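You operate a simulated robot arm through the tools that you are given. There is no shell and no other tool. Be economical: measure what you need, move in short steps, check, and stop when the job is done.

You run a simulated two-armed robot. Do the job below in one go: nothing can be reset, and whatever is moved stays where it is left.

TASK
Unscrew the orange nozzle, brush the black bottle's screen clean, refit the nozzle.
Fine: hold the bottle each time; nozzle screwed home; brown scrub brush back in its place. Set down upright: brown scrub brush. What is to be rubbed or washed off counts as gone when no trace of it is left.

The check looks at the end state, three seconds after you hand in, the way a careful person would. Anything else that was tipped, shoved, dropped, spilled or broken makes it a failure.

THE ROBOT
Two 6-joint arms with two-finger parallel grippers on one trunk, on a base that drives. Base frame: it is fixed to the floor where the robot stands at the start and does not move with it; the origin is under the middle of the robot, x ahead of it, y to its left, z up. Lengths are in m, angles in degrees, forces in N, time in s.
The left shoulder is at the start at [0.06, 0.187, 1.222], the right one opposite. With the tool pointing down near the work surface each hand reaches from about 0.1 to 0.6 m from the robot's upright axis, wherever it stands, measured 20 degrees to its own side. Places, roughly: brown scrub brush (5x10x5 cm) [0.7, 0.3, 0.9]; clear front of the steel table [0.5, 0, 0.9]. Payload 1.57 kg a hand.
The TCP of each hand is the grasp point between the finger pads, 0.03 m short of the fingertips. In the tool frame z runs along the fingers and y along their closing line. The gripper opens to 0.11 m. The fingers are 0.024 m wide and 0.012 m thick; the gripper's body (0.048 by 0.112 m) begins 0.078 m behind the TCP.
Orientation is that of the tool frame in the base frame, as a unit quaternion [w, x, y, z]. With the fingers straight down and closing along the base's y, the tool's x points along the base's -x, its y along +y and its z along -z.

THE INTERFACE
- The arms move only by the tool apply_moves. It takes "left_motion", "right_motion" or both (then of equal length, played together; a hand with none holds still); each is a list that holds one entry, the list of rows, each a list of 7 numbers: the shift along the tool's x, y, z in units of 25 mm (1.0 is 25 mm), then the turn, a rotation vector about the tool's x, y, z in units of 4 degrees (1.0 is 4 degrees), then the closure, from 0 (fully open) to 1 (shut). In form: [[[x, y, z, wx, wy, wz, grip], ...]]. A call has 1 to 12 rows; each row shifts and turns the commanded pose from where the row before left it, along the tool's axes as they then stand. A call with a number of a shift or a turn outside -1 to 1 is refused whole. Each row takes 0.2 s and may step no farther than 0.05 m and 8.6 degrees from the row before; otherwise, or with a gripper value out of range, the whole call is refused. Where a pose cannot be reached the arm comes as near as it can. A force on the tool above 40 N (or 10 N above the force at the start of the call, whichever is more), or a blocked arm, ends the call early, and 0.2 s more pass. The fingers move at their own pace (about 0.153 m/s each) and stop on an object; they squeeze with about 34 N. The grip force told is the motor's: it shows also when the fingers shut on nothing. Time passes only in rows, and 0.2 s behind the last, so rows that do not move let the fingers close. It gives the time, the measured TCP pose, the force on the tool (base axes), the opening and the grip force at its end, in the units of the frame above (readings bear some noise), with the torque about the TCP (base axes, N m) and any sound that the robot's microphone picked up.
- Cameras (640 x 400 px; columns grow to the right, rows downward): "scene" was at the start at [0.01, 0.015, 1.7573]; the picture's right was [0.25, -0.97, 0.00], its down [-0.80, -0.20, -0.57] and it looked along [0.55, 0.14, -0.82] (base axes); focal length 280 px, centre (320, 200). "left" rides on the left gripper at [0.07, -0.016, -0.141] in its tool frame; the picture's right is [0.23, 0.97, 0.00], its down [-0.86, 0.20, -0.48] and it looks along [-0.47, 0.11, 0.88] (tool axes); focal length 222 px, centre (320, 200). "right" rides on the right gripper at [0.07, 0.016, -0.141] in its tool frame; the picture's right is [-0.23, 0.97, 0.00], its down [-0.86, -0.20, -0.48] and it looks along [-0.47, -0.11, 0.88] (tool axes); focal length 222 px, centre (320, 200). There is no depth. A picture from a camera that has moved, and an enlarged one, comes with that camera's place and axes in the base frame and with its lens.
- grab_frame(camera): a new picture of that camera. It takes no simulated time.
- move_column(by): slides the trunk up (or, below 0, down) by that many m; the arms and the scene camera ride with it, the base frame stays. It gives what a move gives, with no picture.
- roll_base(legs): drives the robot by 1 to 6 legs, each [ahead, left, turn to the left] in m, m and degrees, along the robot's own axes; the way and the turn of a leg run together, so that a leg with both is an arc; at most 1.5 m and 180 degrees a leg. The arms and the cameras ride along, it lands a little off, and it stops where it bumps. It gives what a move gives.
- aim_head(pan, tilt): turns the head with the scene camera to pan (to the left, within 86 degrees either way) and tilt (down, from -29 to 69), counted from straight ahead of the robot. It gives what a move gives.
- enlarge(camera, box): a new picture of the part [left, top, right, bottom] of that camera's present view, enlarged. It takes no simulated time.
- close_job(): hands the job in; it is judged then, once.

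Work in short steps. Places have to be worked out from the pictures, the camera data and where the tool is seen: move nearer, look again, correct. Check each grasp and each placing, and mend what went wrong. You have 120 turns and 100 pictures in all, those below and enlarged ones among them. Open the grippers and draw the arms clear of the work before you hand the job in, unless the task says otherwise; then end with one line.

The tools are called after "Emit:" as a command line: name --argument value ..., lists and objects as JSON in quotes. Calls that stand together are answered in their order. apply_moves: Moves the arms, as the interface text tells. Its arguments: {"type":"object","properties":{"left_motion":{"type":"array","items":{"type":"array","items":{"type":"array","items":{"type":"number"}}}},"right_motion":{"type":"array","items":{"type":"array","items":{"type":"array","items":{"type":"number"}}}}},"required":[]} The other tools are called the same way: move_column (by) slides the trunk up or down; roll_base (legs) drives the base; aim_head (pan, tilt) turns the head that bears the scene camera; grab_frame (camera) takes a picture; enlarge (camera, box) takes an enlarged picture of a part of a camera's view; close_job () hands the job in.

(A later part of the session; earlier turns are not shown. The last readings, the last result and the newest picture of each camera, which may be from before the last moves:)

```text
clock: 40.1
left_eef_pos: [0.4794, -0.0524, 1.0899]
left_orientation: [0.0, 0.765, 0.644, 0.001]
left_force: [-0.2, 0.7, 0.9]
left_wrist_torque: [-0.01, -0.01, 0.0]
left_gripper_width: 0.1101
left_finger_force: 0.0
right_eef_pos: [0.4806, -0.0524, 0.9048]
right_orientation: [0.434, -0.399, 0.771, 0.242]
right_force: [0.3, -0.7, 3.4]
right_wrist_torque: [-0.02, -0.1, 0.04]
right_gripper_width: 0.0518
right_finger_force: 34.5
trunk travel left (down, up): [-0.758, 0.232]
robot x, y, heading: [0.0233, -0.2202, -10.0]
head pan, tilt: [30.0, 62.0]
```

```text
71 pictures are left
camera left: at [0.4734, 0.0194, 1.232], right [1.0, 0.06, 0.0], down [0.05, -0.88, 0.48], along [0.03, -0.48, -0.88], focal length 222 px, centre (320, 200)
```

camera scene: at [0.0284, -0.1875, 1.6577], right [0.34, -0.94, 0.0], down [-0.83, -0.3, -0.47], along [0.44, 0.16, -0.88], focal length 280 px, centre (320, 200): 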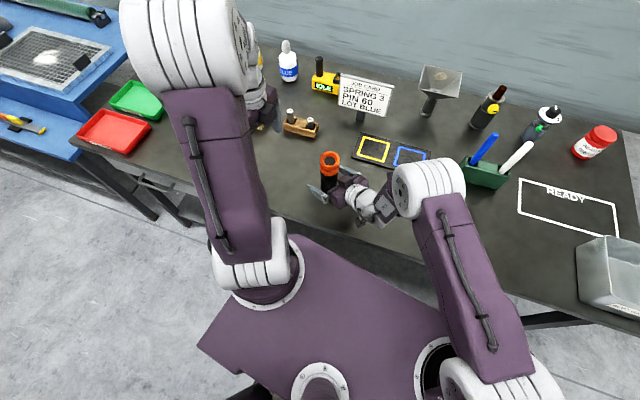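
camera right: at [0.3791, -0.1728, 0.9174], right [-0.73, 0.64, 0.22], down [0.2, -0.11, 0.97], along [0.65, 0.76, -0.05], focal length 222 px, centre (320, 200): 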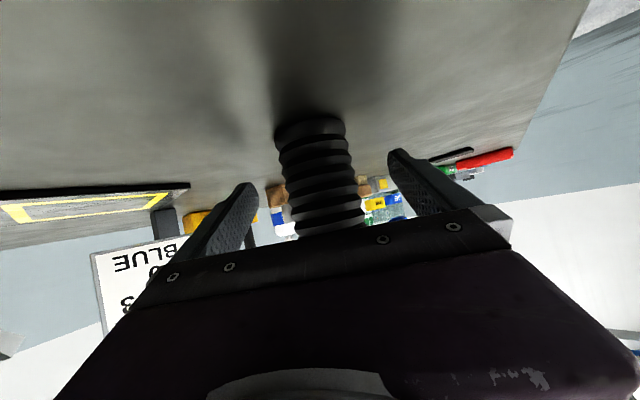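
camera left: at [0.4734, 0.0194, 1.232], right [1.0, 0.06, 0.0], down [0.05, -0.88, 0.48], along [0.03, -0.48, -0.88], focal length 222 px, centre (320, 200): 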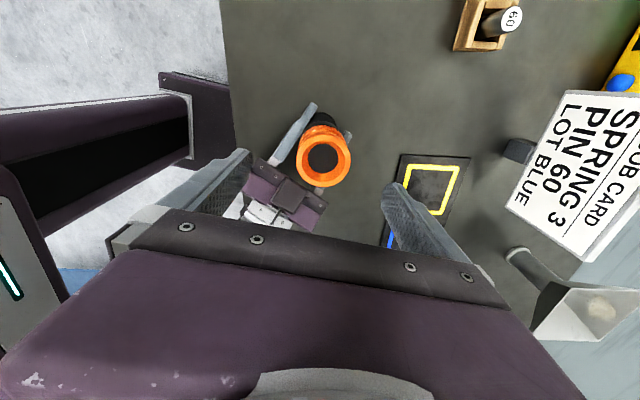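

Bottle held (width 0.052); the left hand is exactly over the nozzle. I descend to z≈1.003 and close.

Emit:
apply_moves --left_motion '[[[0, 0, 0.87, 0, 0, 0, 0], [0, 0, 0.87, 0, 0, 0, 0], [0, 0, 0.87, 0, 0, 0, 0], [0, 0, 0.87, 0, 0, 0, 0], [0, 0, 0, 0, 0, 0, 0], [0, 0, 0, 0, 0, 0, 1], [0, 0, 0, 0, 0, 0, 1], [0, 0, 0, 0, 0, 0, 1]]]' --right_motion '[[[0, 0, 0, 0, 0, 0, 1], [0, 0, 0, 0, 0, 0, 1], [0, 0, 0, 0, 0, 0, 1], [0, 0, 0, 0, 0, 0, 1], [0, 0, 0, 0, 0, 0, 1], [0, 0, 0, 0, 0, 0, 1], [0, 0, 0, 0, 0, 0, 1], [0, 0, 0, 0, 0, 0, 1]]]'

```text
clock: 41.9
left_eef_pos: [0.4802, -0.0531, 1.0028]
left_orientation: [0.001, 0.766, 0.643, 0.002]
left_force: [17.5, 0.8, -5.2]
left_wrist_torque: [0.06, -0.35, 0.06]
left_gripper_width: 0.0538
left_finger_force: 34.3
right_eef_pos: [0.4787, -0.051, 0.9053]
right_orientation: [0.433, -0.4, 0.771, 0.241]
right_force: [-18.7, -1.3, 7.9]
right_wrist_torque: [0.04, -1.32, -0.04]
right_gripper_width: 0.0519
right_finger_force: 34.4
trunk travel left (down, up): [-0.758, 0.232]
robot x, y, heading: [0.0264, -0.2179, -9.9]
head pan, tilt: [30.0, 62.0]
```

Nozzle gripped (0.054). There is ~17 N side load, so I ease the left hand 1.5 mm along its closing line and turn anticlockwise for 44°.

Emit:
apply_moves --left_motion '[[[0, 0.06, 0, 0, 0, 0, 1], [0, 0, 0, 0, 0, -1, 1], [0, 0, 0, 0, 0, -1, 1], [0, 0, 0, 0, 0, -1, 1], [0, 0, 0, 0, 0, -1, 1], [0, 0, 0, 0, 0, -1, 1], [0, 0, 0, 0, 0, -1, 1], [0, 0, 0, 0, 0, -1, 1], [0, 0, 0, 0, 0, -1, 1], [0, 0, 0, 0, 0, -1, 1], [0, 0, 0, 0, 0, -1, 1], [0, 0, 0, 0, 0, -1, 1]]]' --right_motion '[[[0, 0, 0, 0, 0, 0, 1], [0, 0, 0, 0, 0, 0, 1], [0, 0, 0, 0, 0, 0, 1], [0, 0, 0, 0, 0, 0, 1], [0, 0, 0, 0, 0, 0, 1], [0, 0, 0, 0, 0, 0, 1], [0, 0, 0, 0, 0, 0, 1], [0, 0, 0, 0, 0, 0, 1], [0, 0, 0, 0, 0, 0, 1], [0, 0, 0, 0, 0, 0, 1], [0, 0, 0, 0, 0, 0, 1], [0, 0, 0, 0, 0, 0, 1]]]'

Emit:
grab_frame --camera "left"

```text
clock: 44.5
left_eef_pos: [0.4797, -0.0528, 1.0019]
left_orientation: [0.001, 0.469, 0.883, 0.001]
left_force: [15.2, 2.5, 0.1]
left_wrist_torque: [0.3, -0.61, 0.01]
left_gripper_width: 0.054
left_finger_force: 33.5
right_eef_pos: [0.4799, -0.052, 0.9046]
right_orientation: [0.433, -0.399, 0.772, 0.241]
right_force: [-13.5, -2.0, 1.6]
right_wrist_torque: [-0.18, -0.81, 0.01]
right_gripper_width: 0.0517
right_finger_force: 34.1
trunk travel left (down, up): [-0.758, 0.232]
robot x, y, heading: [0.0235, -0.2152, -10.2]
head pan, tilt: [30.0, 62.0]
```

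```text
70 pictures are left
camera left: at [0.4259, -0.0045, 1.1447], right [0.68, 0.73, 0.0], down [0.64, -0.6, 0.48], along [0.35, -0.32, -0.88], focal length 222 px, centre (320, 200)
```

left: 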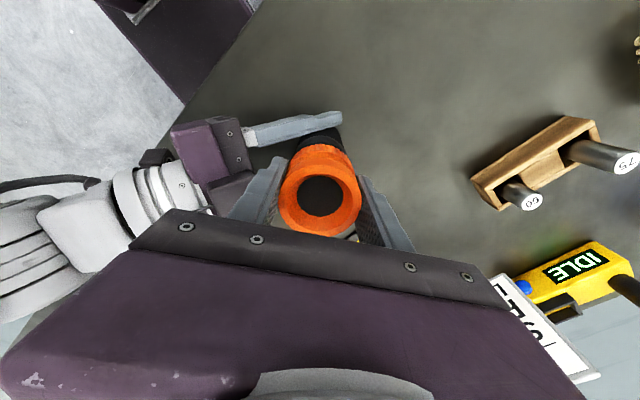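

Turning with little torque. Continue 48°.

Emit:
apply_moves --left_motion '[[[-0.03, 0.05, 0, 0, 0, -1, 1], [0, 0, 0, 0, 0, -1, 1], [0, 0, 0, 0, 0, -1, 1], [0, 0, 0, 0, 0, -1, 1], [0, 0, 0, 0, 0, -1, 1], [0, 0, 0, 0, 0, -1, 1], [0, 0, 0, 0, 0, -1, 1], [0, 0, 0, 0, 0, -1, 1], [0, 0, 0, 0, 0, -1, 1], [0, 0, 0, 0, 0, -1, 1], [0, 0, 0, 0, 0, -1, 1], [0, 0, 0, 0, 0, -1, 1]]]' --right_motion '[[[0, 0, 0, 0, 0, 0, 1], [0, 0, 0, 0, 0, 0, 1], [0, 0, 0, 0, 0, 0, 1], [0, 0, 0, 0, 0, 0, 1], [0, 0, 0, 0, 0, 0, 1], [0, 0, 0, 0, 0, 0, 1], [0, 0, 0, 0, 0, 0, 1], [0, 0, 0, 0, 0, 0, 1], [0, 0, 0, 0, 0, 0, 1], [0, 0, 0, 0, 0, 0, 1], [0, 0, 0, 0, 0, 0, 1], [0, 0, 0, 0, 0, 0, 1]]]'

Emit:
grab_frame --camera "left"

```text
clock: 47.1
left_eef_pos: [0.4807, -0.0511, 1.0021]
left_orientation: [0.0, 0.069, 0.998, 0.0]
left_force: [-7.0, -9.5, 8.7]
left_wrist_torque: [-0.07, 0.54, -0.02]
left_gripper_width: 0.0537
left_finger_force: 33.4
right_eef_pos: [0.4804, -0.0516, 0.9057]
right_orientation: [0.434, -0.399, 0.771, 0.242]
right_force: [6.8, 9.9, -8.7]
right_wrist_torque: [-0.82, 0.14, 0.0]
right_gripper_width: 0.0515
right_finger_force: 33.9
trunk travel left (down, up): [-0.758, 0.232]
robot x, y, heading: [0.0264, -0.2152, -9.8]
head pan, tilt: [30.0, 62.0]
```

```text
69 pictures are left
camera left: at [0.409, -0.0589, 1.1447], right [-0.09, 1.0, 0.0], down [0.87, 0.08, 0.48], along [0.48, 0.04, -0.88], focal length 222 px, centre (320, 200)
```

left: 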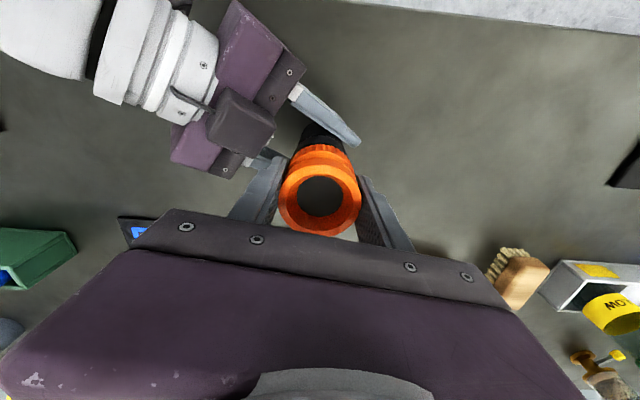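

92° done and the nozzle now pushes up (8.7 N): the thread is rising. I continue with a slight lift.

Emit:
apply_moves --left_motion '[[[0.03, -0.03, -0.02, 0, 0, -1, 1], [0, 0, -0.003, 0, 0, -1, 1], [0, 0, -0.003, 0, 0, -1, 1], [0, 0, -0.003, 0, 0, -1, 1], [0, 0, -0.003, 0, 0, -1, 1], [0, 0, -0.003, 0, 0, -1, 1], [0, 0, -0.003, 0, 0, -1, 1], [0, 0, -0.003, 0, 0, -1, 1], [0, 0, -0.003, 0, 0, -1, 1], [0, 0, -0.003, 0, 0, -1, 1], [0, 0, -0.003, 0, 0, -1, 1], [0, 0, -0.003, 0, 0, -1, 1]]]' --right_motion '[[[0, 0, 0, 0, 0, 0, 1], [0, 0, 0, 0, 0, 0, 1], [0, 0, 0, 0, 0, 0, 1], [0, 0, 0, 0, 0, 0, 1], [0, 0, 0, 0, 0, 0, 1], [0, 0, 0, 0, 0, 0, 1], [0, 0, 0, 0, 0, 0, 1], [0, 0, 0, 0, 0, 0, 1], [0, 0, 0, 0, 0, 0, 1], [0, 0, 0, 0, 0, 0, 1], [0, 0, 0, 0, 0, 0, 1], [0, 0, 0, 0, 0, 0, 1]]]'

Emit:
grab_frame --camera "left"

```text
clock: 49.7
left_eef_pos: [0.4817, -0.0521, 1.004]
left_orientation: [0.0, -0.343, 0.939, 0.0]
left_force: [10.6, 7.5, -5.6]
left_wrist_torque: [0.89, -0.13, -0.04]
left_gripper_width: 0.0539
left_finger_force: 34.2
right_eef_pos: [0.48, -0.0523, 0.906]
right_orientation: [0.433, -0.4, 0.771, 0.242]
right_force: [-9.7, -8.1, 6.1]
right_wrist_torque: [-0.09, -0.84, -0.03]
right_gripper_width: 0.0515
right_finger_force: 34.2
trunk travel left (down, up): [-0.758, 0.232]
robot x, y, heading: [0.0268, -0.2159, -10.0]
head pan, tilt: [30.0, 62.0]
```

```text
68 pictures are left
camera left: at [0.437, -0.1102, 1.1464], right [-0.8, 0.6, 0.0], down [0.52, 0.7, 0.48], along [0.29, 0.38, -0.88], focal length 222 px, centre (320, 200)
```

left: 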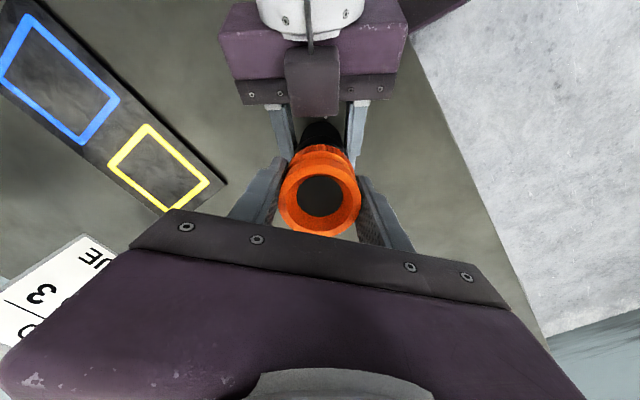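

140° now; the lift was a little ahead, so I turn on without lift.

Emit:
apply_moves --left_motion '[[[0, 0, 0, 0, 0, -1, 1], [0, 0, 0, 0, 0, -1, 1], [0, 0, 0, 0, 0, -1, 1], [0, 0, 0, 0, 0, -1, 1], [0, 0, 0, 0, 0, -1, 1], [0, 0, 0, 0, 0, -1, 1], [0, 0, 0, 0, 0, -1, 1], [0, 0, 0, 0, 0, -1, 1], [0, 0, 0, 0, 0, -1, 1], [0, 0, 0, 0, 0, -1, 1], [0, 0, 0, 0, 0, -1, 1], [0, 0, 0, 0, 0, -1, 1]]]' --right_motion '[[[0, 0, 0, 0, 0, 0, 1], [0, 0, 0, 0, 0, 0, 1], [0, 0, 0, 0, 0, 0, 1], [0, 0, 0, 0, 0, 0, 1], [0, 0, 0, 0, 0, 0, 1], [0, 0, 0, 0, 0, 0, 1], [0, 0, 0, 0, 0, 0, 1], [0, 0, 0, 0, 0, 0, 1], [0, 0, 0, 0, 0, 0, 1], [0, 0, 0, 0, 0, 0, 1], [0, 0, 0, 0, 0, 0, 1], [0, 0, 0, 0, 0, 0, 1]]]'

```text
clock: 52.3
left_eef_pos: [0.4805, -0.0534, 1.0035]
left_orientation: [0.0, -0.695, 0.719, 0.0]
left_force: [8.3, -3.2, 0.1]
left_wrist_torque: [0.08, 0.2, 0.02]
left_gripper_width: 0.0535
left_finger_force: 34.2
right_eef_pos: [0.4801, -0.0527, 0.9048]
right_orientation: [0.433, -0.399, 0.771, 0.242]
right_force: [-9.6, 3.6, -0.5]
right_wrist_torque: [-0.39, -1.12, -0.02]
right_gripper_width: 0.0515
right_finger_force: 33.8
trunk travel left (down, up): [-0.758, 0.232]
robot x, y, heading: [0.0261, -0.2181, -10.2]
head pan, tilt: [30.0, 62.0]
```

188°. Vertical force back at zero, so the nozzle is rising about 0.5 mm per 48°. Continue.

Emit:
apply_moves --left_motion '[[[0, 0, -0.002, 0, 0, -1, 1], [0, 0, -0.002, 0, 0, -1, 1], [0, 0, -0.002, 0, 0, -1, 1], [0, 0, -0.002, 0, 0, -1, 1], [0, 0, -0.002, 0, 0, -1, 1], [0, 0, -0.002, 0, 0, -1, 1], [0, 0, -0.002, 0, 0, -1, 1], [0, 0, -0.002, 0, 0, -1, 1], [0, 0, -0.002, 0, 0, -1, 1], [0, 0, -0.002, 0, 0, -1, 1], [0, 0, -0.002, 0, 0, -1, 1], [0, 0, -0.002, 0, 0, -1, 1]]]' --right_motion '[[[0, 0, 0, 0, 0, 0, 1], [0, 0, 0, 0, 0, 0, 1], [0, 0, 0, 0, 0, 0, 1], [0, 0, 0, 0, 0, 0, 1], [0, 0, 0, 0, 0, 0, 1], [0, 0, 0, 0, 0, 0, 1], [0, 0, 0, 0, 0, 0, 1], [0, 0, 0, 0, 0, 0, 1], [0, 0, 0, 0, 0, 0, 1], [0, 0, 0, 0, 0, 0, 1], [0, 0, 0, 0, 0, 0, 1], [0, 0, 0, 0, 0, 0, 1]]]'

Emit:
grab_frame --camera "left"

```text
clock: 54.9
left_eef_pos: [0.4811, -0.0525, 1.0052]
left_orientation: [-0.001, 0.928, -0.374, 0.001]
left_force: [17.0, 3.6, -5.3]
left_wrist_torque: [0.32, -0.46, 0.0]
left_gripper_width: 0.0538
left_finger_force: 33.9
right_eef_pos: [0.4803, -0.0526, 0.9058]
right_orientation: [0.433, -0.399, 0.771, 0.241]
right_force: [-17.0, -3.5, 3.5]
right_wrist_torque: [0.03, -1.3, 0.05]
right_gripper_width: 0.0515
right_finger_force: 33.6
trunk travel left (down, up): [-0.758, 0.232]
robot x, y, heading: [0.0264, -0.217, -9.9]
head pan, tilt: [30.0, 62.0]
```

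```text
67 pictures are left
camera left: at [0.541, -0.0896, 1.1477], right [-0.51, -0.86, 0.0], down [-0.76, 0.45, 0.48], along [-0.41, 0.25, -0.88], focal length 222 px, centre (320, 200)
```

left: 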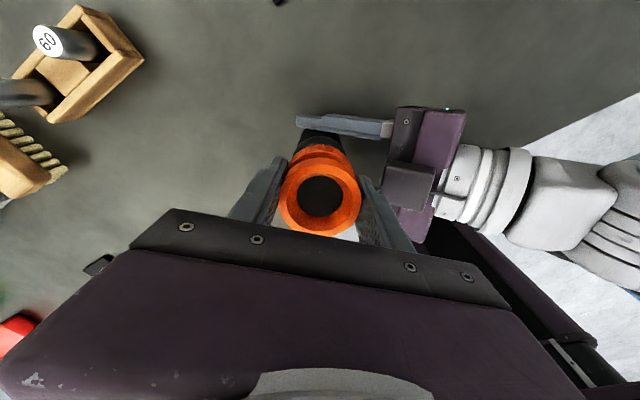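

236°, no limit yet. Continue, then inspect the joint.

Emit:
apply_moves --left_motion '[[[0, 0, 0, 0, 0, -1, 1], [0, 0, 0, 0, 0, -1, 1], [0, 0, 0, 0, 0, -1, 1], [0, 0, 0, 0, 0, -1, 1], [0, 0, 0, 0, 0, -1, 1], [0, 0, 0, 0, 0, -1, 1], [0, 0, 0, 0, 0, -1, 1], [0, 0, 0, 0, 0, -1, 1], [0, 0, 0, 0, 0, -1, 1], [0, 0, 0, 0, 0, -1, 1], [0, 0, 0, 0, 0, -1, 1], [0, 0, 0, 0, 0, -1, 1]]]' --right_motion '[[[0, 0, 0, 0, 0, 0, 1], [0, 0, 0, 0, 0, 0, 1], [0, 0, 0, 0, 0, 0, 1], [0, 0, 0, 0, 0, 0, 1], [0, 0, 0, 0, 0, 0, 1], [0, 0, 0, 0, 0, 0, 1], [0, 0, 0, 0, 0, 0, 1], [0, 0, 0, 0, 0, 0, 1], [0, 0, 0, 0, 0, 0, 1], [0, 0, 0, 0, 0, 0, 1], [0, 0, 0, 0, 0, 0, 1], [0, 0, 0, 0, 0, 0, 1]]]'

Emit:
enlarge --camera "scene" --box '[290, 130, 370, 200]'

```text
clock: 57.3
left_eef_pos: [0.4795, -0.0326, 1.0065]
left_orientation: [0.013, 1.0, -0.021, 0.007]
left_force: [2.7, -5.2, 6.9]
left_wrist_torque: [-0.31, -0.02, 0.02]
left_gripper_width: 0.0535
left_finger_force: 34.1
left hand out of reach, approached as far as the arm can: row 10, 11
right_eef_pos: [0.4781, -0.0486, 0.9074]
right_orientation: [0.436, -0.403, 0.766, 0.244]
right_force: [-5.1, 5.2, 1.8]
right_wrist_torque: [-0.09, -0.21, 0.04]
right_gripper_width: 0.054
right_finger_force: 34.1
trunk travel left (down, up): [-0.758, 0.232]
robot x, y, heading: [0.022, -0.2175, -9.7]
head pan, tilt: [30.0, 62.0]
stopped in row 11 (left hand): the force on the tool passed its limit (the readings are from after the stop); the commanded pose is now the measured one
```

```text
5.71 times, centred on (330, 165) of scene
camera zoom: at [0.0268, -0.1877, 1.6577], right [0.34, -0.94, 0.0], down [-0.83, -0.3, -0.47], along [0.44, 0.16, -0.88], focal length 1602 px, centre (263, 400)
```

zoom: 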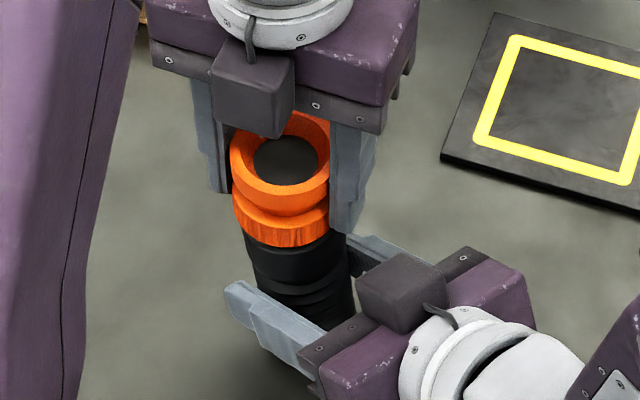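

The left arm hit its limit and dragged the top ~2 cm to +y. I bring it back to the bottle axis while turning back 8°, slowly.

Emit:
apply_moves --left_motion '[[[0, 0.13, 0, 0, 0, 1, 1], [0, 0.13, 0, 0, 0, 1, 1], [0, 0.13, 0, 0, 0, 0, 1], [0, 0.13, 0, 0, 0, 0, 1], [0, 0.13, 0, 0, 0, 0, 1], [0, 0.13, 0, 0, 0, 0, 1], [0, 0, 0, 0, 0, 0, 1]]]' --right_motion '[[[0, 0, 0, 0, 0, 0, 1], [0, 0, 0, 0, 0, 0, 1], [0, 0, 0, 0, 0, 0, 1], [0, 0, 0, 0, 0, 0, 1], [0, 0, 0, 0, 0, 0, 1], [0, 0, 0, 0, 0, 0, 1], [0, 0, 0, 0, 0, 0, 1]]]'

Emit:
enlarge --camera "scene" --box '[290, 130, 370, 200]'

Emit:
grab_frame --camera "right"

```text
clock: 58.9
left_eef_pos: [0.4785, -0.0491, 1.006]
left_orientation: [0.012, 0.996, -0.09, 0.008]
left_force: [12.6, 9.7, 9.0]
left_wrist_torque: [0.44, -0.54, -0.03]
left_gripper_width: 0.0539
left_finger_force: 34.5
right_eef_pos: [0.4796, -0.0509, 0.9049]
right_orientation: [0.434, -0.402, 0.768, 0.243]
right_force: [-13.2, -10.5, -9.0]
right_wrist_torque: [0.53, -0.77, 0.03]
right_gripper_width: 0.0517
right_finger_force: 34.4
trunk travel left (down, up): [-0.758, 0.232]
robot x, y, heading: [0.022, -0.2186, -10.0]
head pan, tilt: [30.0, 62.0]
```

```text
5.71 times, centred on (330, 165) of scene
camera zoom: at [0.0287, -0.1875, 1.6576], right [0.34, -0.94, 0.0], down [-0.83, -0.3, -0.47], along [0.44, 0.16, -0.88], focal length 1602 px, centre (263, 400)
```

zoom: 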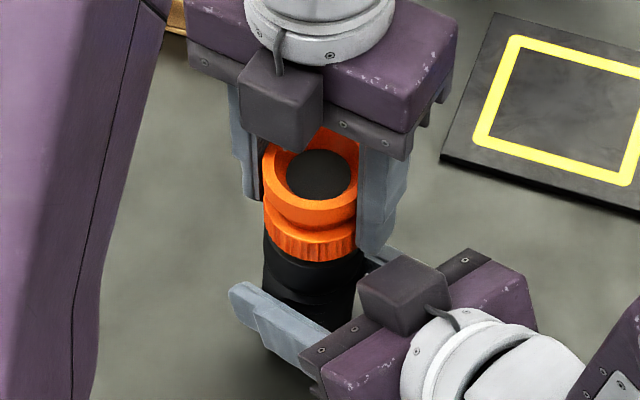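

```text
64 pictures are left
camera right: at [0.3786, -0.1712, 0.9173], right [-0.74, 0.64, 0.22], down [0.2, -0.11, 0.97], along [0.64, 0.76, -0.04], focal length 222 px, centre (320, 200)
```

right: 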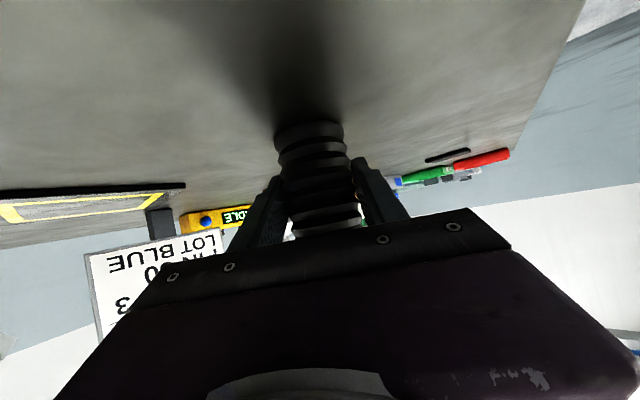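

Upright again and right grip firm. A small 2 mm lift test tells whether the nozzle is still threaded.

Emit:
apply_moves --left_motion '[[[0, 0.1, -0.04, 0, 0, 0, 1], [0, 0, -0.04, 0, 0, 0, 1], [0, 0, 0, 0, 0, 0, 1]]]' --right_motion '[[[0, 0, 0, 0, 0, 0, 1], [0, 0, 0, 0, 0, 0, 1], [0, 0, 0, 0, 0, 0, 1]]]'

```text
clock: 59.7
left_eef_pos: [0.4776, -0.0539, 1.0081]
left_orientation: [0.011, 0.996, -0.09, 0.005]
left_force: [10.7, 10.1, 0.1]
left_wrist_torque: [0.32, -0.32, 0.02]
left_gripper_width: 0.0537
left_finger_force: 33.7
right_eef_pos: [0.481, -0.0484, 0.9069]
right_orientation: [0.436, -0.402, 0.767, 0.244]
right_force: [-11.0, -9.5, -2.2]
right_wrist_torque: [0.69, -0.69, -0.02]
right_gripper_width: 0.0511
right_finger_force: 34.1
trunk travel left (down, up): [-0.758, 0.232]
robot x, y, heading: [0.0275, -0.2209, -10.0]
head pan, tilt: [30.0, 62.0]
```

Still threaded it seems. I open the left hand slightly, level it, and rewind clockwise for a new bite.

Emit:
apply_moves --left_motion '[[[0, 0, 0, 0, 0, 0, 0.32], [0.08, -0.08, 0, 0.33, -0.11, 1, 0.32], [0, 0, 0, 0, 0, 1, 0.32], [0, 0, 0, 0, 0, 1, 0.32], [0, 0, 0, 0, 0, 1, 0.32], [0, 0, 0, 0, 0, 1, 0.32], [0, 0, 0, 0, 0, 1, 0.32], [0, 0, 0, 0, 0, 1, 0.32], [0, 0, 0, 0, 0, 1, 0.32], [0, 0, 0, 0, 0, 1, 0.32], [0, 0, 0, 0, 0, 1, 0.32], [0, 0, 0, 0, 0, 1, 0.32]]]' --right_motion '[[[0, 0, 0, 0, 0, 0, 1], [0, 0, 0, 0, 0, 0, 1], [0, 0, 0, 0, 0, 0, 1], [0, 0, 0, 0, 0, 0, 1], [0, 0, 0, 0, 0, 0, 1], [0, 0, 0, 0, 0, 0, 1], [0, 0, 0, 0, 0, 0, 1], [0, 0, 0, 0, 0, 0, 1], [0, 0, 0, 0, 0, 0, 1], [0, 0, 0, 0, 0, 0, 1], [0, 0, 0, 0, 0, 0, 1], [0, 0, 0, 0, 0, 0, 1]]]'

Emit:
enlarge --camera "scene" --box '[290, 130, 370, 200]'

```text
clock: 62.3
left_eef_pos: [0.4796, -0.0517, 1.0064]
left_orientation: [-0.001, 0.89, -0.457, 0.004]
left_force: [7.7, 2.0, 0.3]
left_wrist_torque: [0.01, -0.13, 0.21]
left_gripper_width: 0.0682
left_finger_force: 0.1
right_eef_pos: [0.4787, -0.0485, 0.9059]
right_orientation: [0.436, -0.403, 0.767, 0.244]
right_force: [-6.7, -1.6, 3.7]
right_wrist_torque: [0.1, -0.63, -0.23]
right_gripper_width: 0.0515
right_finger_force: 33.5
trunk travel left (down, up): [-0.758, 0.232]
robot x, y, heading: [0.0276, -0.2165, -10.1]
head pan, tilt: [30.0, 62.0]
```

```text
5.71 times, centred on (330, 165) of scene
camera zoom: at [0.0283, -0.1875, 1.6576], right [0.34, -0.94, 0.0], down [-0.83, -0.3, -0.47], along [0.44, 0.16, -0.88], focal length 1602 px, centre (263, 400)
```

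zoom: 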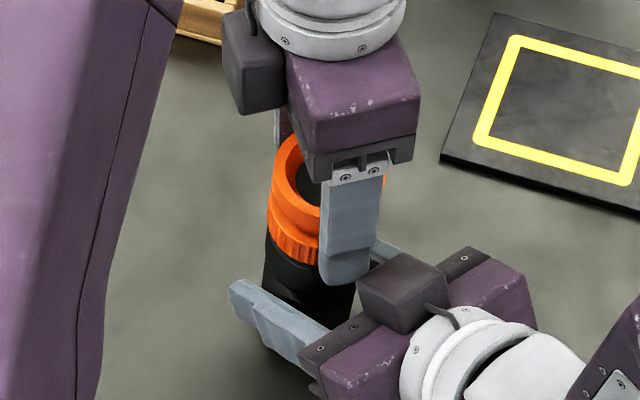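

The fingers still rub the nozzle; I open wider and look for its exact centre.

Emit:
apply_moves --left_motion '[[[0, 0, 0, 0, 0, 0, 0.1], [0, 0, 0, 0, 0, 0, 0.1]]]' --right_motion '[[[0, 0, 0, 0, 0, 0, 1], [0, 0, 0, 0, 0, 0, 1]]]'

Emit:
grab_frame --camera "left"

```text
clock: 62.9
left_eef_pos: [0.4802, -0.0505, 1.0086]
left_orientation: [-0.004, 0.89, -0.457, 0.005]
left_force: [19.1, 23.8, -4.4]
left_wrist_torque: [0.68, -0.57, -0.08]
left_gripper_width: 0.0728
left_finger_force: 0.1
right_eef_pos: [0.479, -0.0494, 0.9074]
right_orientation: [0.435, -0.403, 0.768, 0.243]
right_force: [-17.5, -21.8, 12.3]
right_wrist_torque: [1.65, -1.46, -0.01]
right_gripper_width: 0.0509
right_finger_force: 34.3
trunk travel left (down, up): [-0.758, 0.232]
robot x, y, heading: [0.0238, -0.2151, -9.9]
head pan, tilt: [30.0, 62.0]
```

```text
62 pictures are left
camera left: at [0.5311, -0.0983, 1.1509], right [-0.66, -0.75, -0.01], down [-0.67, 0.58, 0.47], along [-0.35, 0.32, -0.88], focal length 222 px, centre (320, 200)
```

left: 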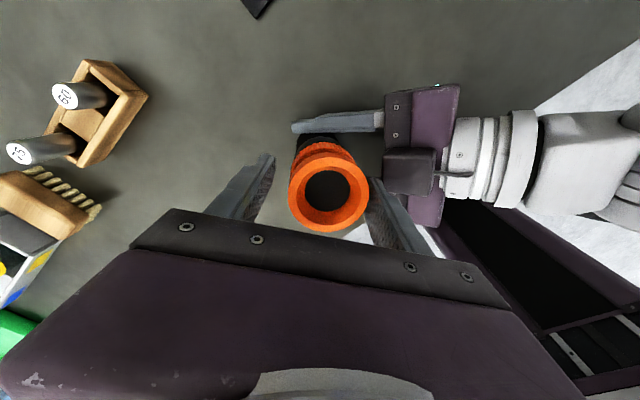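

The left finger is blocked by the right gripper at this angle. I narrow it, lift clear, and rewind above the nozzle.

Emit:
apply_moves --left_motion '[[[0, 0, 0, 0, 0, 0, 0.34], [0, 0, -0.5, 0, 0, 0, 0.34], [0, 0, -0.9, 0, 0, 0, 0.34], [0, 0, -0.9, 0, 0, 1, 0.34], [0, 0, -0.5, 0, 0, 1, 0.34], [0, 0, 0, 0, 0, 1, 0.34], [0, 0, 0, 0, 0, 1, 0.34], [0, 0, 0, 0, 0, 1, 0.34], [0, 0, 0, 0, 0, 1, 0.34], [0, 0, 0, 0, 0, 1, 0.34], [0, 0, 0, 0, 0, 1, 0.34], [0, 0, 0, 0, 0, 1, 0.34]]]' --right_motion '[[[0, 0, 0, 0, 0, 0, 1], [0, 0, 0, 0, 0, 0, 1], [0, 0, 0, 0, 0, 0, 1], [0, 0, 0, 0, 0, 0, 1], [0, 0, 0, 0, 0, 0, 1], [0, 0, 0, 0, 0, 0, 1], [0, 0, 0, 0, 0, 0, 1], [0, 0, 0, 0, 0, 0, 1], [0, 0, 0, 0, 0, 0, 1], [0, 0, 0, 0, 0, 0, 1], [0, 0, 0, 0, 0, 0, 1], [0, 0, 0, 0, 0, 0, 1]]]'

Emit:
enlarge --camera "left" --box '[220, 100, 420, 225]'

Emit:
enlarge --camera "scene" --box '[290, 130, 370, 200]'

```text
clock: 65.5
left_eef_pos: [0.4781, -0.0509, 1.0779]
left_orientation: [0.002, -0.704, 0.71, -0.004]
left_force: [-0.8, -0.8, -0.3]
left_wrist_torque: [-0.01, 0.01, 0.02]
left_gripper_width: 0.0726
left_finger_force: 0.0
right_eef_pos: [0.4797, -0.0494, 0.9063]
right_orientation: [0.434, -0.404, 0.767, 0.244]
right_force: [-0.5, -0.7, 2.7]
right_wrist_torque: [-0.14, 0.07, 0.01]
right_gripper_width: 0.0514
right_finger_force: 34.0
trunk travel left (down, up): [-0.758, 0.232]
robot x, y, heading: [0.0222, -0.2153, -9.9]
head pan, tilt: [30.0, 62.0]
```

```text
3.20 times, centred on (320, 162) of left
camera zoom: at [0.4925, -0.1214, 1.2196], right [-0.98, -0.22, -0.01], down [-0.2, 0.86, 0.48], along [-0.1, 0.47, -0.88], focal length 711 px, centre (320, 320)
```

zoom: 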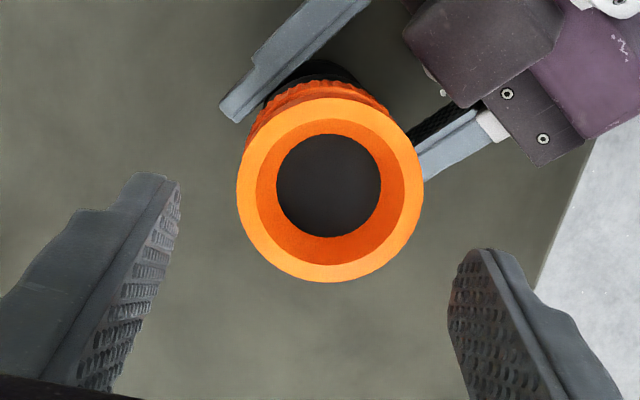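

```text
5.71 times, centred on (330, 165) of scene
camera zoom: at [0.0282, -0.1876, 1.6576], right [0.34, -0.94, 0.0], down [-0.83, -0.3, -0.47], along [0.44, 0.16, -0.88], focal length 1602 px, centre (263, 400)
```

zoom: 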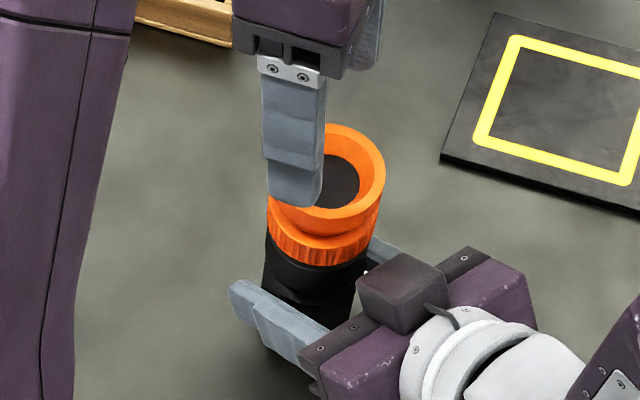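

Nozzle centre now about (0.476,-0.056). I keep rewinding above it (four calls to reach the start angle).

Emit:
apply_moves --left_motion '[[[0, 0, 0, 0, 0, 1, 0.2], [0, 0, 0, 0, 0, 1, 0.2], [0, 0, 0, 0, 0, 1, 0.2], [0, 0, 0, 0, 0, 1, 0.2], [0, 0, 0, 0, 0, 1, 0.2], [0, 0, 0, 0, 0, 1, 0.2], [0, 0, 0, 0, 0, 1, 0.2], [0, 0, 0, 0, 0, 1, 0.2], [0, 0, 0, 0, 0, 1, 0.2], [0, 0, 0, 0, 0, 1, 0.2], [0, 0, 0, 0, 0, 1, 0.2], [0, 0, 0, 0, 0, 1, 0.2]]]'

Emit:
apply_moves --left_motion '[[[0, 0, 0, 0, 0, 1, 0.2], [0, 0, 0, 0, 0, 1, 0.2], [0, 0, 0, 0, 0, 1, 0.2], [0, 0, 0, 0, 0, 1, 0.2], [0, 0, 0, 0, 0, 1, 0.2], [0, 0, 0, 0, 0, 1, 0.2], [0, 0, 0, 0, 0, 1, 0.2], [0, 0, 0, 0, 0, 1, 0.2], [0, 0, 0, 0, 0, 1, 0.2], [0, 0, 0, 0, 0, 1, 0.2], [0, 0, 0, 0, 0, 1, 0.2], [0, 0, 0, 0, 0, 1, 0.2]]]'

Emit:
apply_moves --left_motion '[[[0, 0, 0, 0, 0, 1, 0.2], [0, 0, 0, 0, 0, 1, 0.2], [0, 0, 0, 0, 0, 1, 0.2], [0, 0, 0, 0, 0, 1, 0.2], [0, 0, 0, 0, 0, 1, 0.2], [0, 0, 0, 0, 0, 1, 0.2], [0, 0, 0, 0, 0, 1, 0.2], [0, 0, 0, 0, 0, 1, 0.2], [0, 0, 0, 0, 0, 1, 0.2], [0, 0, 0, 0, 0, 1, 0.2], [0, 0, 0, 0, 0, 1, 0.2], [0, 0, 0, 0, 0, 1, 0.2]]]'

Emit:
apply_moves --left_motion '[[[0, 0, 0, 0, 0, 1, 0.2], [0, 0, 0, 0, 0, 1, 0.2], [0, 0, 0, 0, 0, 1, 0.2], [0, 0, 0, 0, 0, 1, 0.2], [0, 0, 0, 0, 0, 1, 0.2], [0, 0, 0, 0, 0, 1, 0.2], [0, 0, 0, 0, 0, 1, 0.2], [0, 0, 0, 0, 0, 1, 0.2], [0, 0, 0, 0, 0, 1, 0.2], [0, 0, 0, 0, 0, 1, 0.2], [0, 0, 0, 0, 0, 1, 0.2], [0, 0, 0, 0, 0, 1, 0.2]]]'

Emit:
enlarge --camera "left" --box '[220, 100, 420, 225]'

```text
clock: 68.1
left_eef_pos: [0.4775, -0.0519, 1.0773]
left_orientation: [0.004, -0.355, 0.935, -0.002]
left_force: [-0.5, -1.1, 0.0]
left_wrist_torque: [0.02, 0.0, 0.03]
left_gripper_width: 0.0881
left_finger_force: 0.1
right_eef_pos: [0.4795, -0.0495, 0.907]
right_orientation: [0.435, -0.402, 0.768, 0.244]
right_force: [0.7, 0.4, 2.3]
right_wrist_torque: [-0.13, 0.02, -0.01]
right_gripper_width: 0.0512
right_finger_force: 34.2
trunk travel left (down, up): [-0.758, 0.232]
robot x, y, heading: [0.0284, -0.2172, -9.9]
head pan, tilt: [30.0, 62.0]
```

```text
clock: 70.7
left_eef_pos: [0.4789, -0.052, 1.0769]
left_orientation: [0.004, 0.056, 0.998, -0.001]
left_force: [0.0, -0.2, 0.5]
left_wrist_torque: [0.03, 0.05, 0.04]
left_gripper_width: 0.088
left_finger_force: 0.1
right_eef_pos: [0.4784, -0.0495, 0.9056]
right_orientation: [0.435, -0.402, 0.768, 0.244]
right_force: [1.0, 0.0, 2.7]
right_wrist_torque: [-0.08, 0.06, -0.01]
right_gripper_width: 0.0513
right_finger_force: 33.6
trunk travel left (down, up): [-0.758, 0.232]
robot x, y, heading: [0.0281, -0.213, -10.1]
head pan, tilt: [30.0, 62.0]
```

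```text
clock: 73.3
left_eef_pos: [0.479, -0.0525, 1.0778]
left_orientation: [0.004, 0.458, 0.889, 0.001]
left_force: [0.4, 0.0, 1.2]
left_wrist_torque: [0.01, -0.02, -0.02]
left_gripper_width: 0.088
left_finger_force: 0.1
right_eef_pos: [0.4801, -0.0483, 0.9067]
right_orientation: [0.435, -0.402, 0.768, 0.244]
right_force: [-0.4, 0.5, 2.0]
right_wrist_torque: [-0.08, 0.04, 0.0]
right_gripper_width: 0.0514
right_finger_force: 34.1
trunk travel left (down, up): [-0.758, 0.232]
robot x, y, heading: [0.0295, -0.2206, -10.0]
head pan, tilt: [30.0, 62.0]
```

```text
clock: 75.9
left_eef_pos: [0.4793, -0.0526, 1.0779]
left_orientation: [0.003, 0.779, 0.627, 0.003]
left_force: [0.7, 0.7, 0.7]
left_wrist_torque: [0.01, 0.0, -0.01]
left_gripper_width: 0.0878
left_finger_force: 0.1
right_eef_pos: [0.4787, -0.0483, 0.9066]
right_orientation: [0.435, -0.404, 0.767, 0.245]
right_force: [0.1, -0.3, 2.4]
right_wrist_torque: [-0.04, 0.01, -0.02]
right_gripper_width: 0.0514
right_finger_force: 34.0
trunk travel left (down, up): [-0.758, 0.232]
robot x, y, heading: [0.0239, -0.218, -9.8]
head pan, tilt: [30.0, 62.0]
```

```text
3.20 times, centred on (320, 162) of left
camera zoom: at [0.4756, 0.0197, 1.2195], right [1.0, 0.01, 0.01], down [0.01, -0.88, 0.48], along [0.01, -0.48, -0.88], focal length 711 px, centre (320, 320)
```

zoom: 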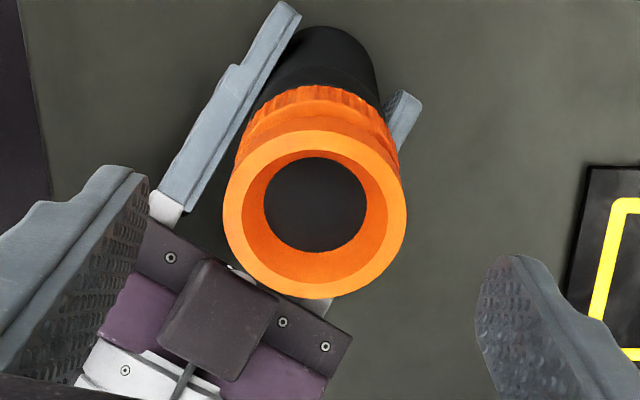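

Rewound to the start angle; nozzle centre consistently (0.476,-0.055). I align, descend, grip and turn two batches.

Emit:
apply_moves --left_motion '[[[-0.12, -0.1, 0.7, 0, 0, 0, 0.2], [0, 0, 0.7, 0, 0, 0, 0.2], [0, 0, 0.7, 0, 0, 0, 0.2], [0, 0, 0.7, 0, 0, 0, 0.2], [0, 0, 0, 0, 0, 0, 1], [0, 0, 0, 0, 0, 0, 1], [0, 0, 0, 0, 0, 0, 1]]]'

Emit:
apply_moves --left_motion '[[[0, 0, -0.0017, 0, 0, -1, 1], [0, 0, -0.0017, 0, 0, -1, 1], [0, 0, -0.0017, 0, 0, -1, 1], [0, 0, -0.0017, 0, 0, -1, 1], [0, 0, -0.0017, 0, 0, -1, 1], [0, 0, -0.0017, 0, 0, -1, 1], [0, 0, -0.0017, 0, 0, -1, 1], [0, 0, -0.0017, 0, 0, -1, 1], [0, 0, -0.0017, 0, 0, -1, 1], [0, 0, -0.0017, 0, 0, -1, 1], [0, 0, -0.0017, 0, 0, -1, 1], [0, 0, -0.0017, 0, 0, -1, 1]]]'

Emit:
apply_moves --left_motion '[[[0, 0, -0.0017, 0, 0, -1, 1], [0, 0, -0.0017, 0, 0, -1, 1], [0, 0, -0.0017, 0, 0, -1, 1], [0, 0, -0.0017, 0, 0, -1, 1], [0, 0, -0.0017, 0, 0, -1, 1], [0, 0, -0.0017, 0, 0, -1, 1], [0, 0, -0.0017, 0, 0, -1, 1], [0, 0, -0.0017, 0, 0, -1, 1], [0, 0, -0.0017, 0, 0, -1, 1], [0, 0, -0.0017, 0, 0, -1, 1], [0, 0, -0.0017, 0, 0, -1, 1], [0, 0, -0.0017, 0, 0, -1, 1]]]'

```text
clock: 77.5
left_eef_pos: [0.4759, -0.0536, 1.0078]
left_orientation: [0.003, 0.779, 0.627, 0.003]
left_force: [4.6, -0.9, 0.5]
left_wrist_torque: [-0.01, -0.13, 0.02]
left_gripper_width: 0.0535
left_finger_force: 33.8
right_eef_pos: [0.4794, -0.0495, 0.9067]
right_orientation: [0.435, -0.403, 0.767, 0.244]
right_force: [-3.3, 0.5, 1.9]
right_wrist_torque: [-0.17, -0.38, 0.0]
right_gripper_width: 0.0514
right_finger_force: 34.0
trunk travel left (down, up): [-0.758, 0.232]
robot x, y, heading: [0.0265, -0.2185, -10.1]
head pan, tilt: [30.0, 62.0]
```

```text
clock: 80.1
left_eef_pos: [0.475, -0.0533, 1.008]
left_orientation: [0.006, 0.456, 0.89, 0.002]
left_force: [15.8, -10.9, 11.9]
left_wrist_torque: [-0.2, -0.72, -0.35]
left_gripper_width: 0.0538
left_finger_force: 33.6
right_eef_pos: [0.4777, -0.0483, 0.9061]
right_orientation: [0.435, -0.403, 0.767, 0.244]
right_force: [-15.5, 12.2, -2.9]
right_wrist_torque: [-0.78, -0.8, 0.25]
right_gripper_width: 0.0514
right_finger_force: 33.6
trunk travel left (down, up): [-0.758, 0.232]
robot x, y, heading: [0.0298, -0.2166, -10.2]
head pan, tilt: [30.0, 62.0]
```

```text
clock: 82.7
left_eef_pos: [0.4782, -0.0541, 1.0089]
left_orientation: [0.008, 0.054, 0.999, 0.0]
left_force: [19.3, 4.8, 16.4]
left_wrist_torque: [0.4, -0.82, -0.33]
left_gripper_width: 0.0535
left_finger_force: 34.5
right_eef_pos: [0.4777, -0.0493, 0.9061]
right_orientation: [0.435, -0.402, 0.768, 0.243]
right_force: [-21.5, -3.6, -11.9]
right_wrist_torque: [0.0, -0.92, 0.18]
right_gripper_width: 0.0514
right_finger_force: 33.9
trunk travel left (down, up): [-0.758, 0.232]
robot x, y, heading: [0.0277, -0.2189, -10.1]
head pan, tilt: [30.0, 62.0]
```

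The nozzle pushes up 16 N: it is rising faster now. I follow with more lift and ease the side load, two more batches.

Emit:
apply_moves --left_motion '[[[-0.06, 0.02, -0.05, 0, 0, -1, 1], [0, 0, -0.004, 0, 0, -1, 1], [0, 0, -0.004, 0, 0, -1, 1], [0, 0, -0.004, 0, 0, -1, 1], [0, 0, -0.004, 0, 0, -1, 1], [0, 0, -0.004, 0, 0, -1, 1], [0, 0, -0.004, 0, 0, -1, 1], [0, 0, -0.004, 0, 0, -1, 1], [0, 0, -0.004, 0, 0, -1, 1], [0, 0, -0.004, 0, 0, -1, 1], [0, 0, -0.004, 0, 0, -1, 1], [0, 0, -0.004, 0, 0, -1, 1]]]'

Emit:
enlarge --camera "left" --box '[220, 100, 420, 225]'

Emit:
enlarge --camera "scene" --box '[290, 130, 370, 200]'

```text
clock: 85.3
left_eef_pos: [0.4783, -0.0539, 1.0094]
left_orientation: [0.003, -0.356, 0.935, -0.002]
left_force: [9.7, 8.2, -0.2]
left_wrist_torque: [0.35, -0.36, -0.14]
left_gripper_width: 0.0536
left_finger_force: 33.7
right_eef_pos: [0.4783, -0.0483, 0.9058]
right_orientation: [0.435, -0.402, 0.768, 0.244]
right_force: [-9.6, -8.8, 0.4]
right_wrist_torque: [0.53, -0.64, 0.08]
right_gripper_width: 0.0514
right_finger_force: 34.5
trunk travel left (down, up): [-0.758, 0.232]
robot x, y, heading: [0.0264, -0.216, -10.1]
head pan, tilt: [30.0, 62.0]
```

```text
3.20 times, centred on (320, 162) of left
camera zoom: at [0.4344, -0.1123, 1.1516], right [-0.82, 0.58, -0.01], down [0.5, 0.72, 0.48], along [0.28, 0.39, -0.88], focal length 711 px, centre (320, 320)
```

zoom: 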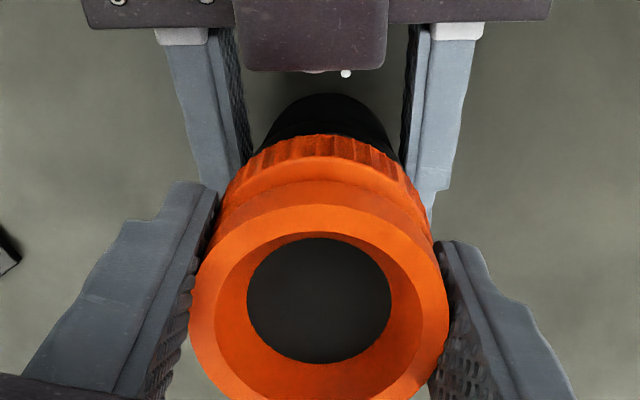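

```text
5.71 times, centred on (330, 165) of scene
camera zoom: at [0.0286, -0.1874, 1.6576], right [0.34, -0.94, 0.0], down [-0.83, -0.3, -0.47], along [0.44, 0.16, -0.88], focal length 1602 px, centre (263, 400)
```

zoom: 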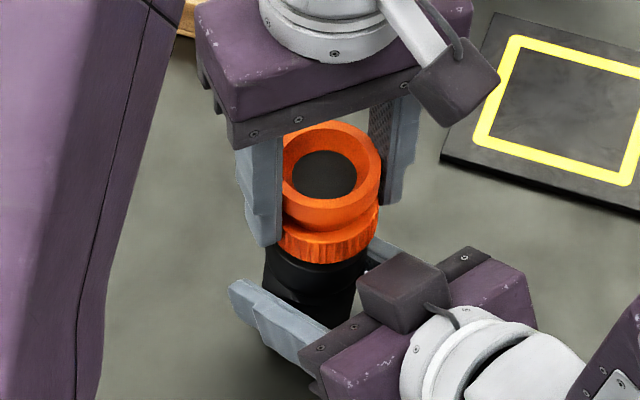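

About 400° in total. Continue two more batches, then a lift test.

Emit:
apply_moves --left_motion '[[[0, 0, -0.003, 0, 0, -1, 1], [0, 0, -0.003, 0, 0, -1, 1], [0, 0, -0.003, 0, 0, -1, 1], [0, 0, -0.003, 0, 0, -1, 1], [0, 0, -0.003, 0, 0, -1, 1], [0, 0, -0.003, 0, 0, -1, 1], [0, 0, -0.003, 0, 0, -1, 1], [0, 0, -0.003, 0, 0, -1, 1], [0, 0, -0.003, 0, 0, -1, 1], [0, 0, -0.003, 0, 0, -1, 1], [0, 0, -0.003, 0, 0, -1, 1], [0, 0, -0.003, 0, 0, -1, 1]]]'

Emit:
apply_moves --left_motion '[[[0, 0, -0.003, 0, 0, -1, 1], [0, 0, -0.003, 0, 0, -1, 1], [0, 0, -0.003, 0, 0, -1, 1], [0, 0, -0.003, 0, 0, -1, 1], [0, 0, -0.003, 0, 0, -1, 1], [0, 0, -0.003, 0, 0, -1, 1], [0, 0, -0.003, 0, 0, -1, 1], [0, 0, -0.003, 0, 0, -1, 1], [0, 0, -0.003, 0, 0, -1, 1], [0, 0, -0.003, 0, 0, -1, 1]]]'

Emit:
apply_moves --left_motion '[[[0, 0, -0.04, 0, 0, 0, 1], [0, 0, -0.04, 0, 0, 0, 1], [0, 0, -0.04, 0, 0, 0, 1], [0, 0, 0, 0, 0, 0, 1]]]'

Emit:
enlarge --camera "scene" --box '[290, 130, 370, 200]'

```text
clock: 87.9
left_eef_pos: [0.4775, -0.053, 1.0108]
left_orientation: [0.002, -0.705, 0.709, -0.003]
left_force: [-2.1, 0.0, -0.7]
left_wrist_torque: [-0.03, 0.04, -0.05]
left_gripper_width: 0.0534
left_finger_force: 34.2
right_eef_pos: [0.4781, -0.0485, 0.9068]
right_orientation: [0.435, -0.403, 0.768, 0.244]
right_force: [0.7, 0.1, 2.7]
right_wrist_torque: [-0.16, 0.13, 0.02]
right_gripper_width: 0.0512
right_finger_force: 33.6
trunk travel left (down, up): [-0.758, 0.232]
robot x, y, heading: [0.0291, -0.2208, -10.1]
head pan, tilt: [30.0, 62.0]
```

```text
clock: 90.1
left_eef_pos: [0.4778, -0.0537, 1.0128]
left_orientation: [-0.001, 0.905, -0.424, 0.004]
left_force: [-2.4, 2.0, -0.4]
left_wrist_torque: [0.08, 0.04, -0.03]
left_gripper_width: 0.0534
left_finger_force: 34.7
right_eef_pos: [0.4785, -0.0492, 0.9067]
right_orientation: [0.435, -0.402, 0.768, 0.243]
right_force: [3.6, -2.8, 6.0]
right_wrist_torque: [0.1, 0.11, 0.1]
right_gripper_width: 0.0512
right_finger_force: 34.0
trunk travel left (down, up): [-0.758, 0.232]
robot x, y, heading: [0.0254, -0.2181, -10.1]
head pan, tilt: [30.0, 62.0]
```

```text
clock: 91.1
left_eef_pos: [0.4781, -0.0533, 1.0143]
left_orientation: [-0.001, 0.905, -0.426, 0.004]
left_force: [0.7, -1.2, -0.7]
left_wrist_torque: [-0.01, 0.01, -0.02]
left_gripper_width: 0.0536
left_finger_force: 34.0
right_eef_pos: [0.479, -0.0496, 0.9067]
right_orientation: [0.435, -0.403, 0.767, 0.244]
right_force: [2.1, 0.5, 4.6]
right_wrist_torque: [-0.22, 0.01, 0.04]
right_gripper_width: 0.0514
right_finger_force: 34.1
trunk travel left (down, up): [-0.758, 0.232]
robot x, y, heading: [0.029, -0.2139, -9.9]
head pan, tilt: [30.0, 62.0]
```

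```text
5.71 times, centred on (330, 165) of scene
camera zoom: at [0.0284, -0.1878, 1.6577], right [0.34, -0.94, 0.0], down [-0.83, -0.3, -0.47], along [0.44, 0.16, -0.88], focal length 1602 px, centre (263, 400)
```

zoom: 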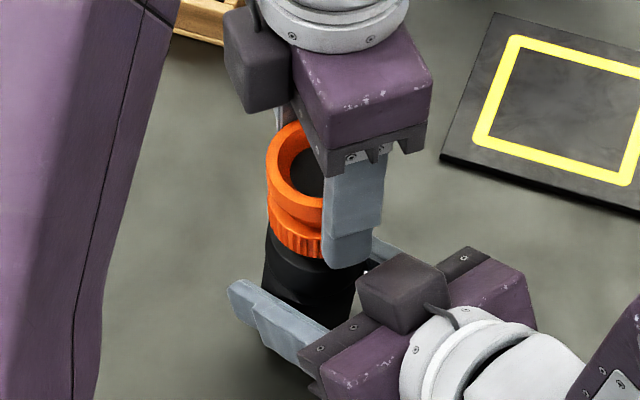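

All forces vanished during the lift: the nozzle is free. I lift it 5 cm and look.

Emit:
apply_moves --left_motion '[[[0, 0, -0.2, 0, 0, 0, 1], [0, 0, -0.4, 0, 0, 0, 1], [0, 0, -0.7, 0, 0, 0, 1], [0, 0, -0.7, 0, 0, 0, 1]]]'

Emit:
enlarge --camera "scene" --box '[290, 130, 370, 200]'

Emit:
grab_frame --camera "left"

```text
clock: 92.1
left_eef_pos: [0.4763, -0.0558, 1.0666]
left_orientation: [-0.001, 0.905, -0.426, 0.004]
left_force: [0.1, -0.5, -0.8]
left_wrist_torque: [-0.03, -0.02, -0.03]
left_gripper_width: 0.0534
left_finger_force: 33.8
right_eef_pos: [0.4796, -0.0492, 0.9061]
right_orientation: [0.435, -0.403, 0.767, 0.244]
right_force: [-0.1, -0.3, 7.0]
right_wrist_torque: [-0.14, 0.01, 0.07]
right_gripper_width: 0.0514
right_finger_force: 34.5
trunk travel left (down, up): [-0.758, 0.232]
robot x, y, heading: [0.0299, -0.2178, -10.0]
head pan, tilt: [30.0, 62.0]
```

```text
5.71 times, centred on (330, 165) of scene
camera zoom: at [0.0279, -0.1876, 1.6576], right [0.34, -0.94, 0.0], down [-0.83, -0.3, -0.47], along [0.44, 0.16, -0.88], focal length 1602 px, centre (263, 400)
```

zoom: 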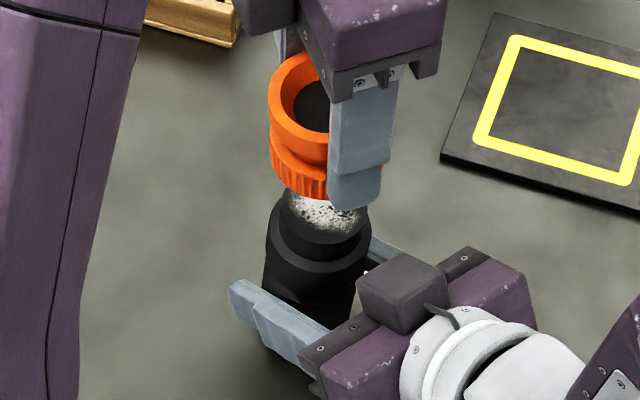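

```text
54 pictures are left
camera left: at [0.5314, -0.0979, 1.2091], right [-0.6, -0.8, 0.0], down [-0.7, 0.53, 0.47], along [-0.37, 0.29, -0.88], focal length 222 px, centre (320, 200)
```

left: 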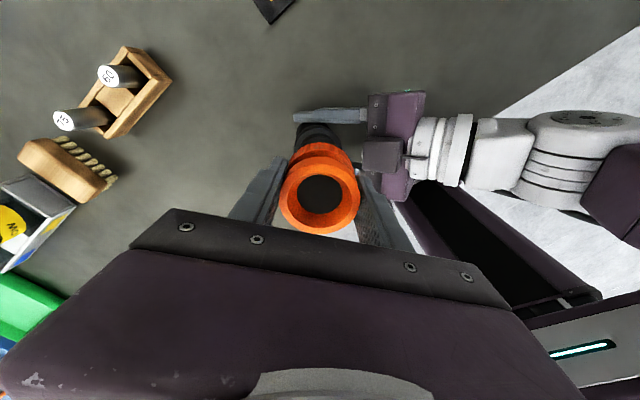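

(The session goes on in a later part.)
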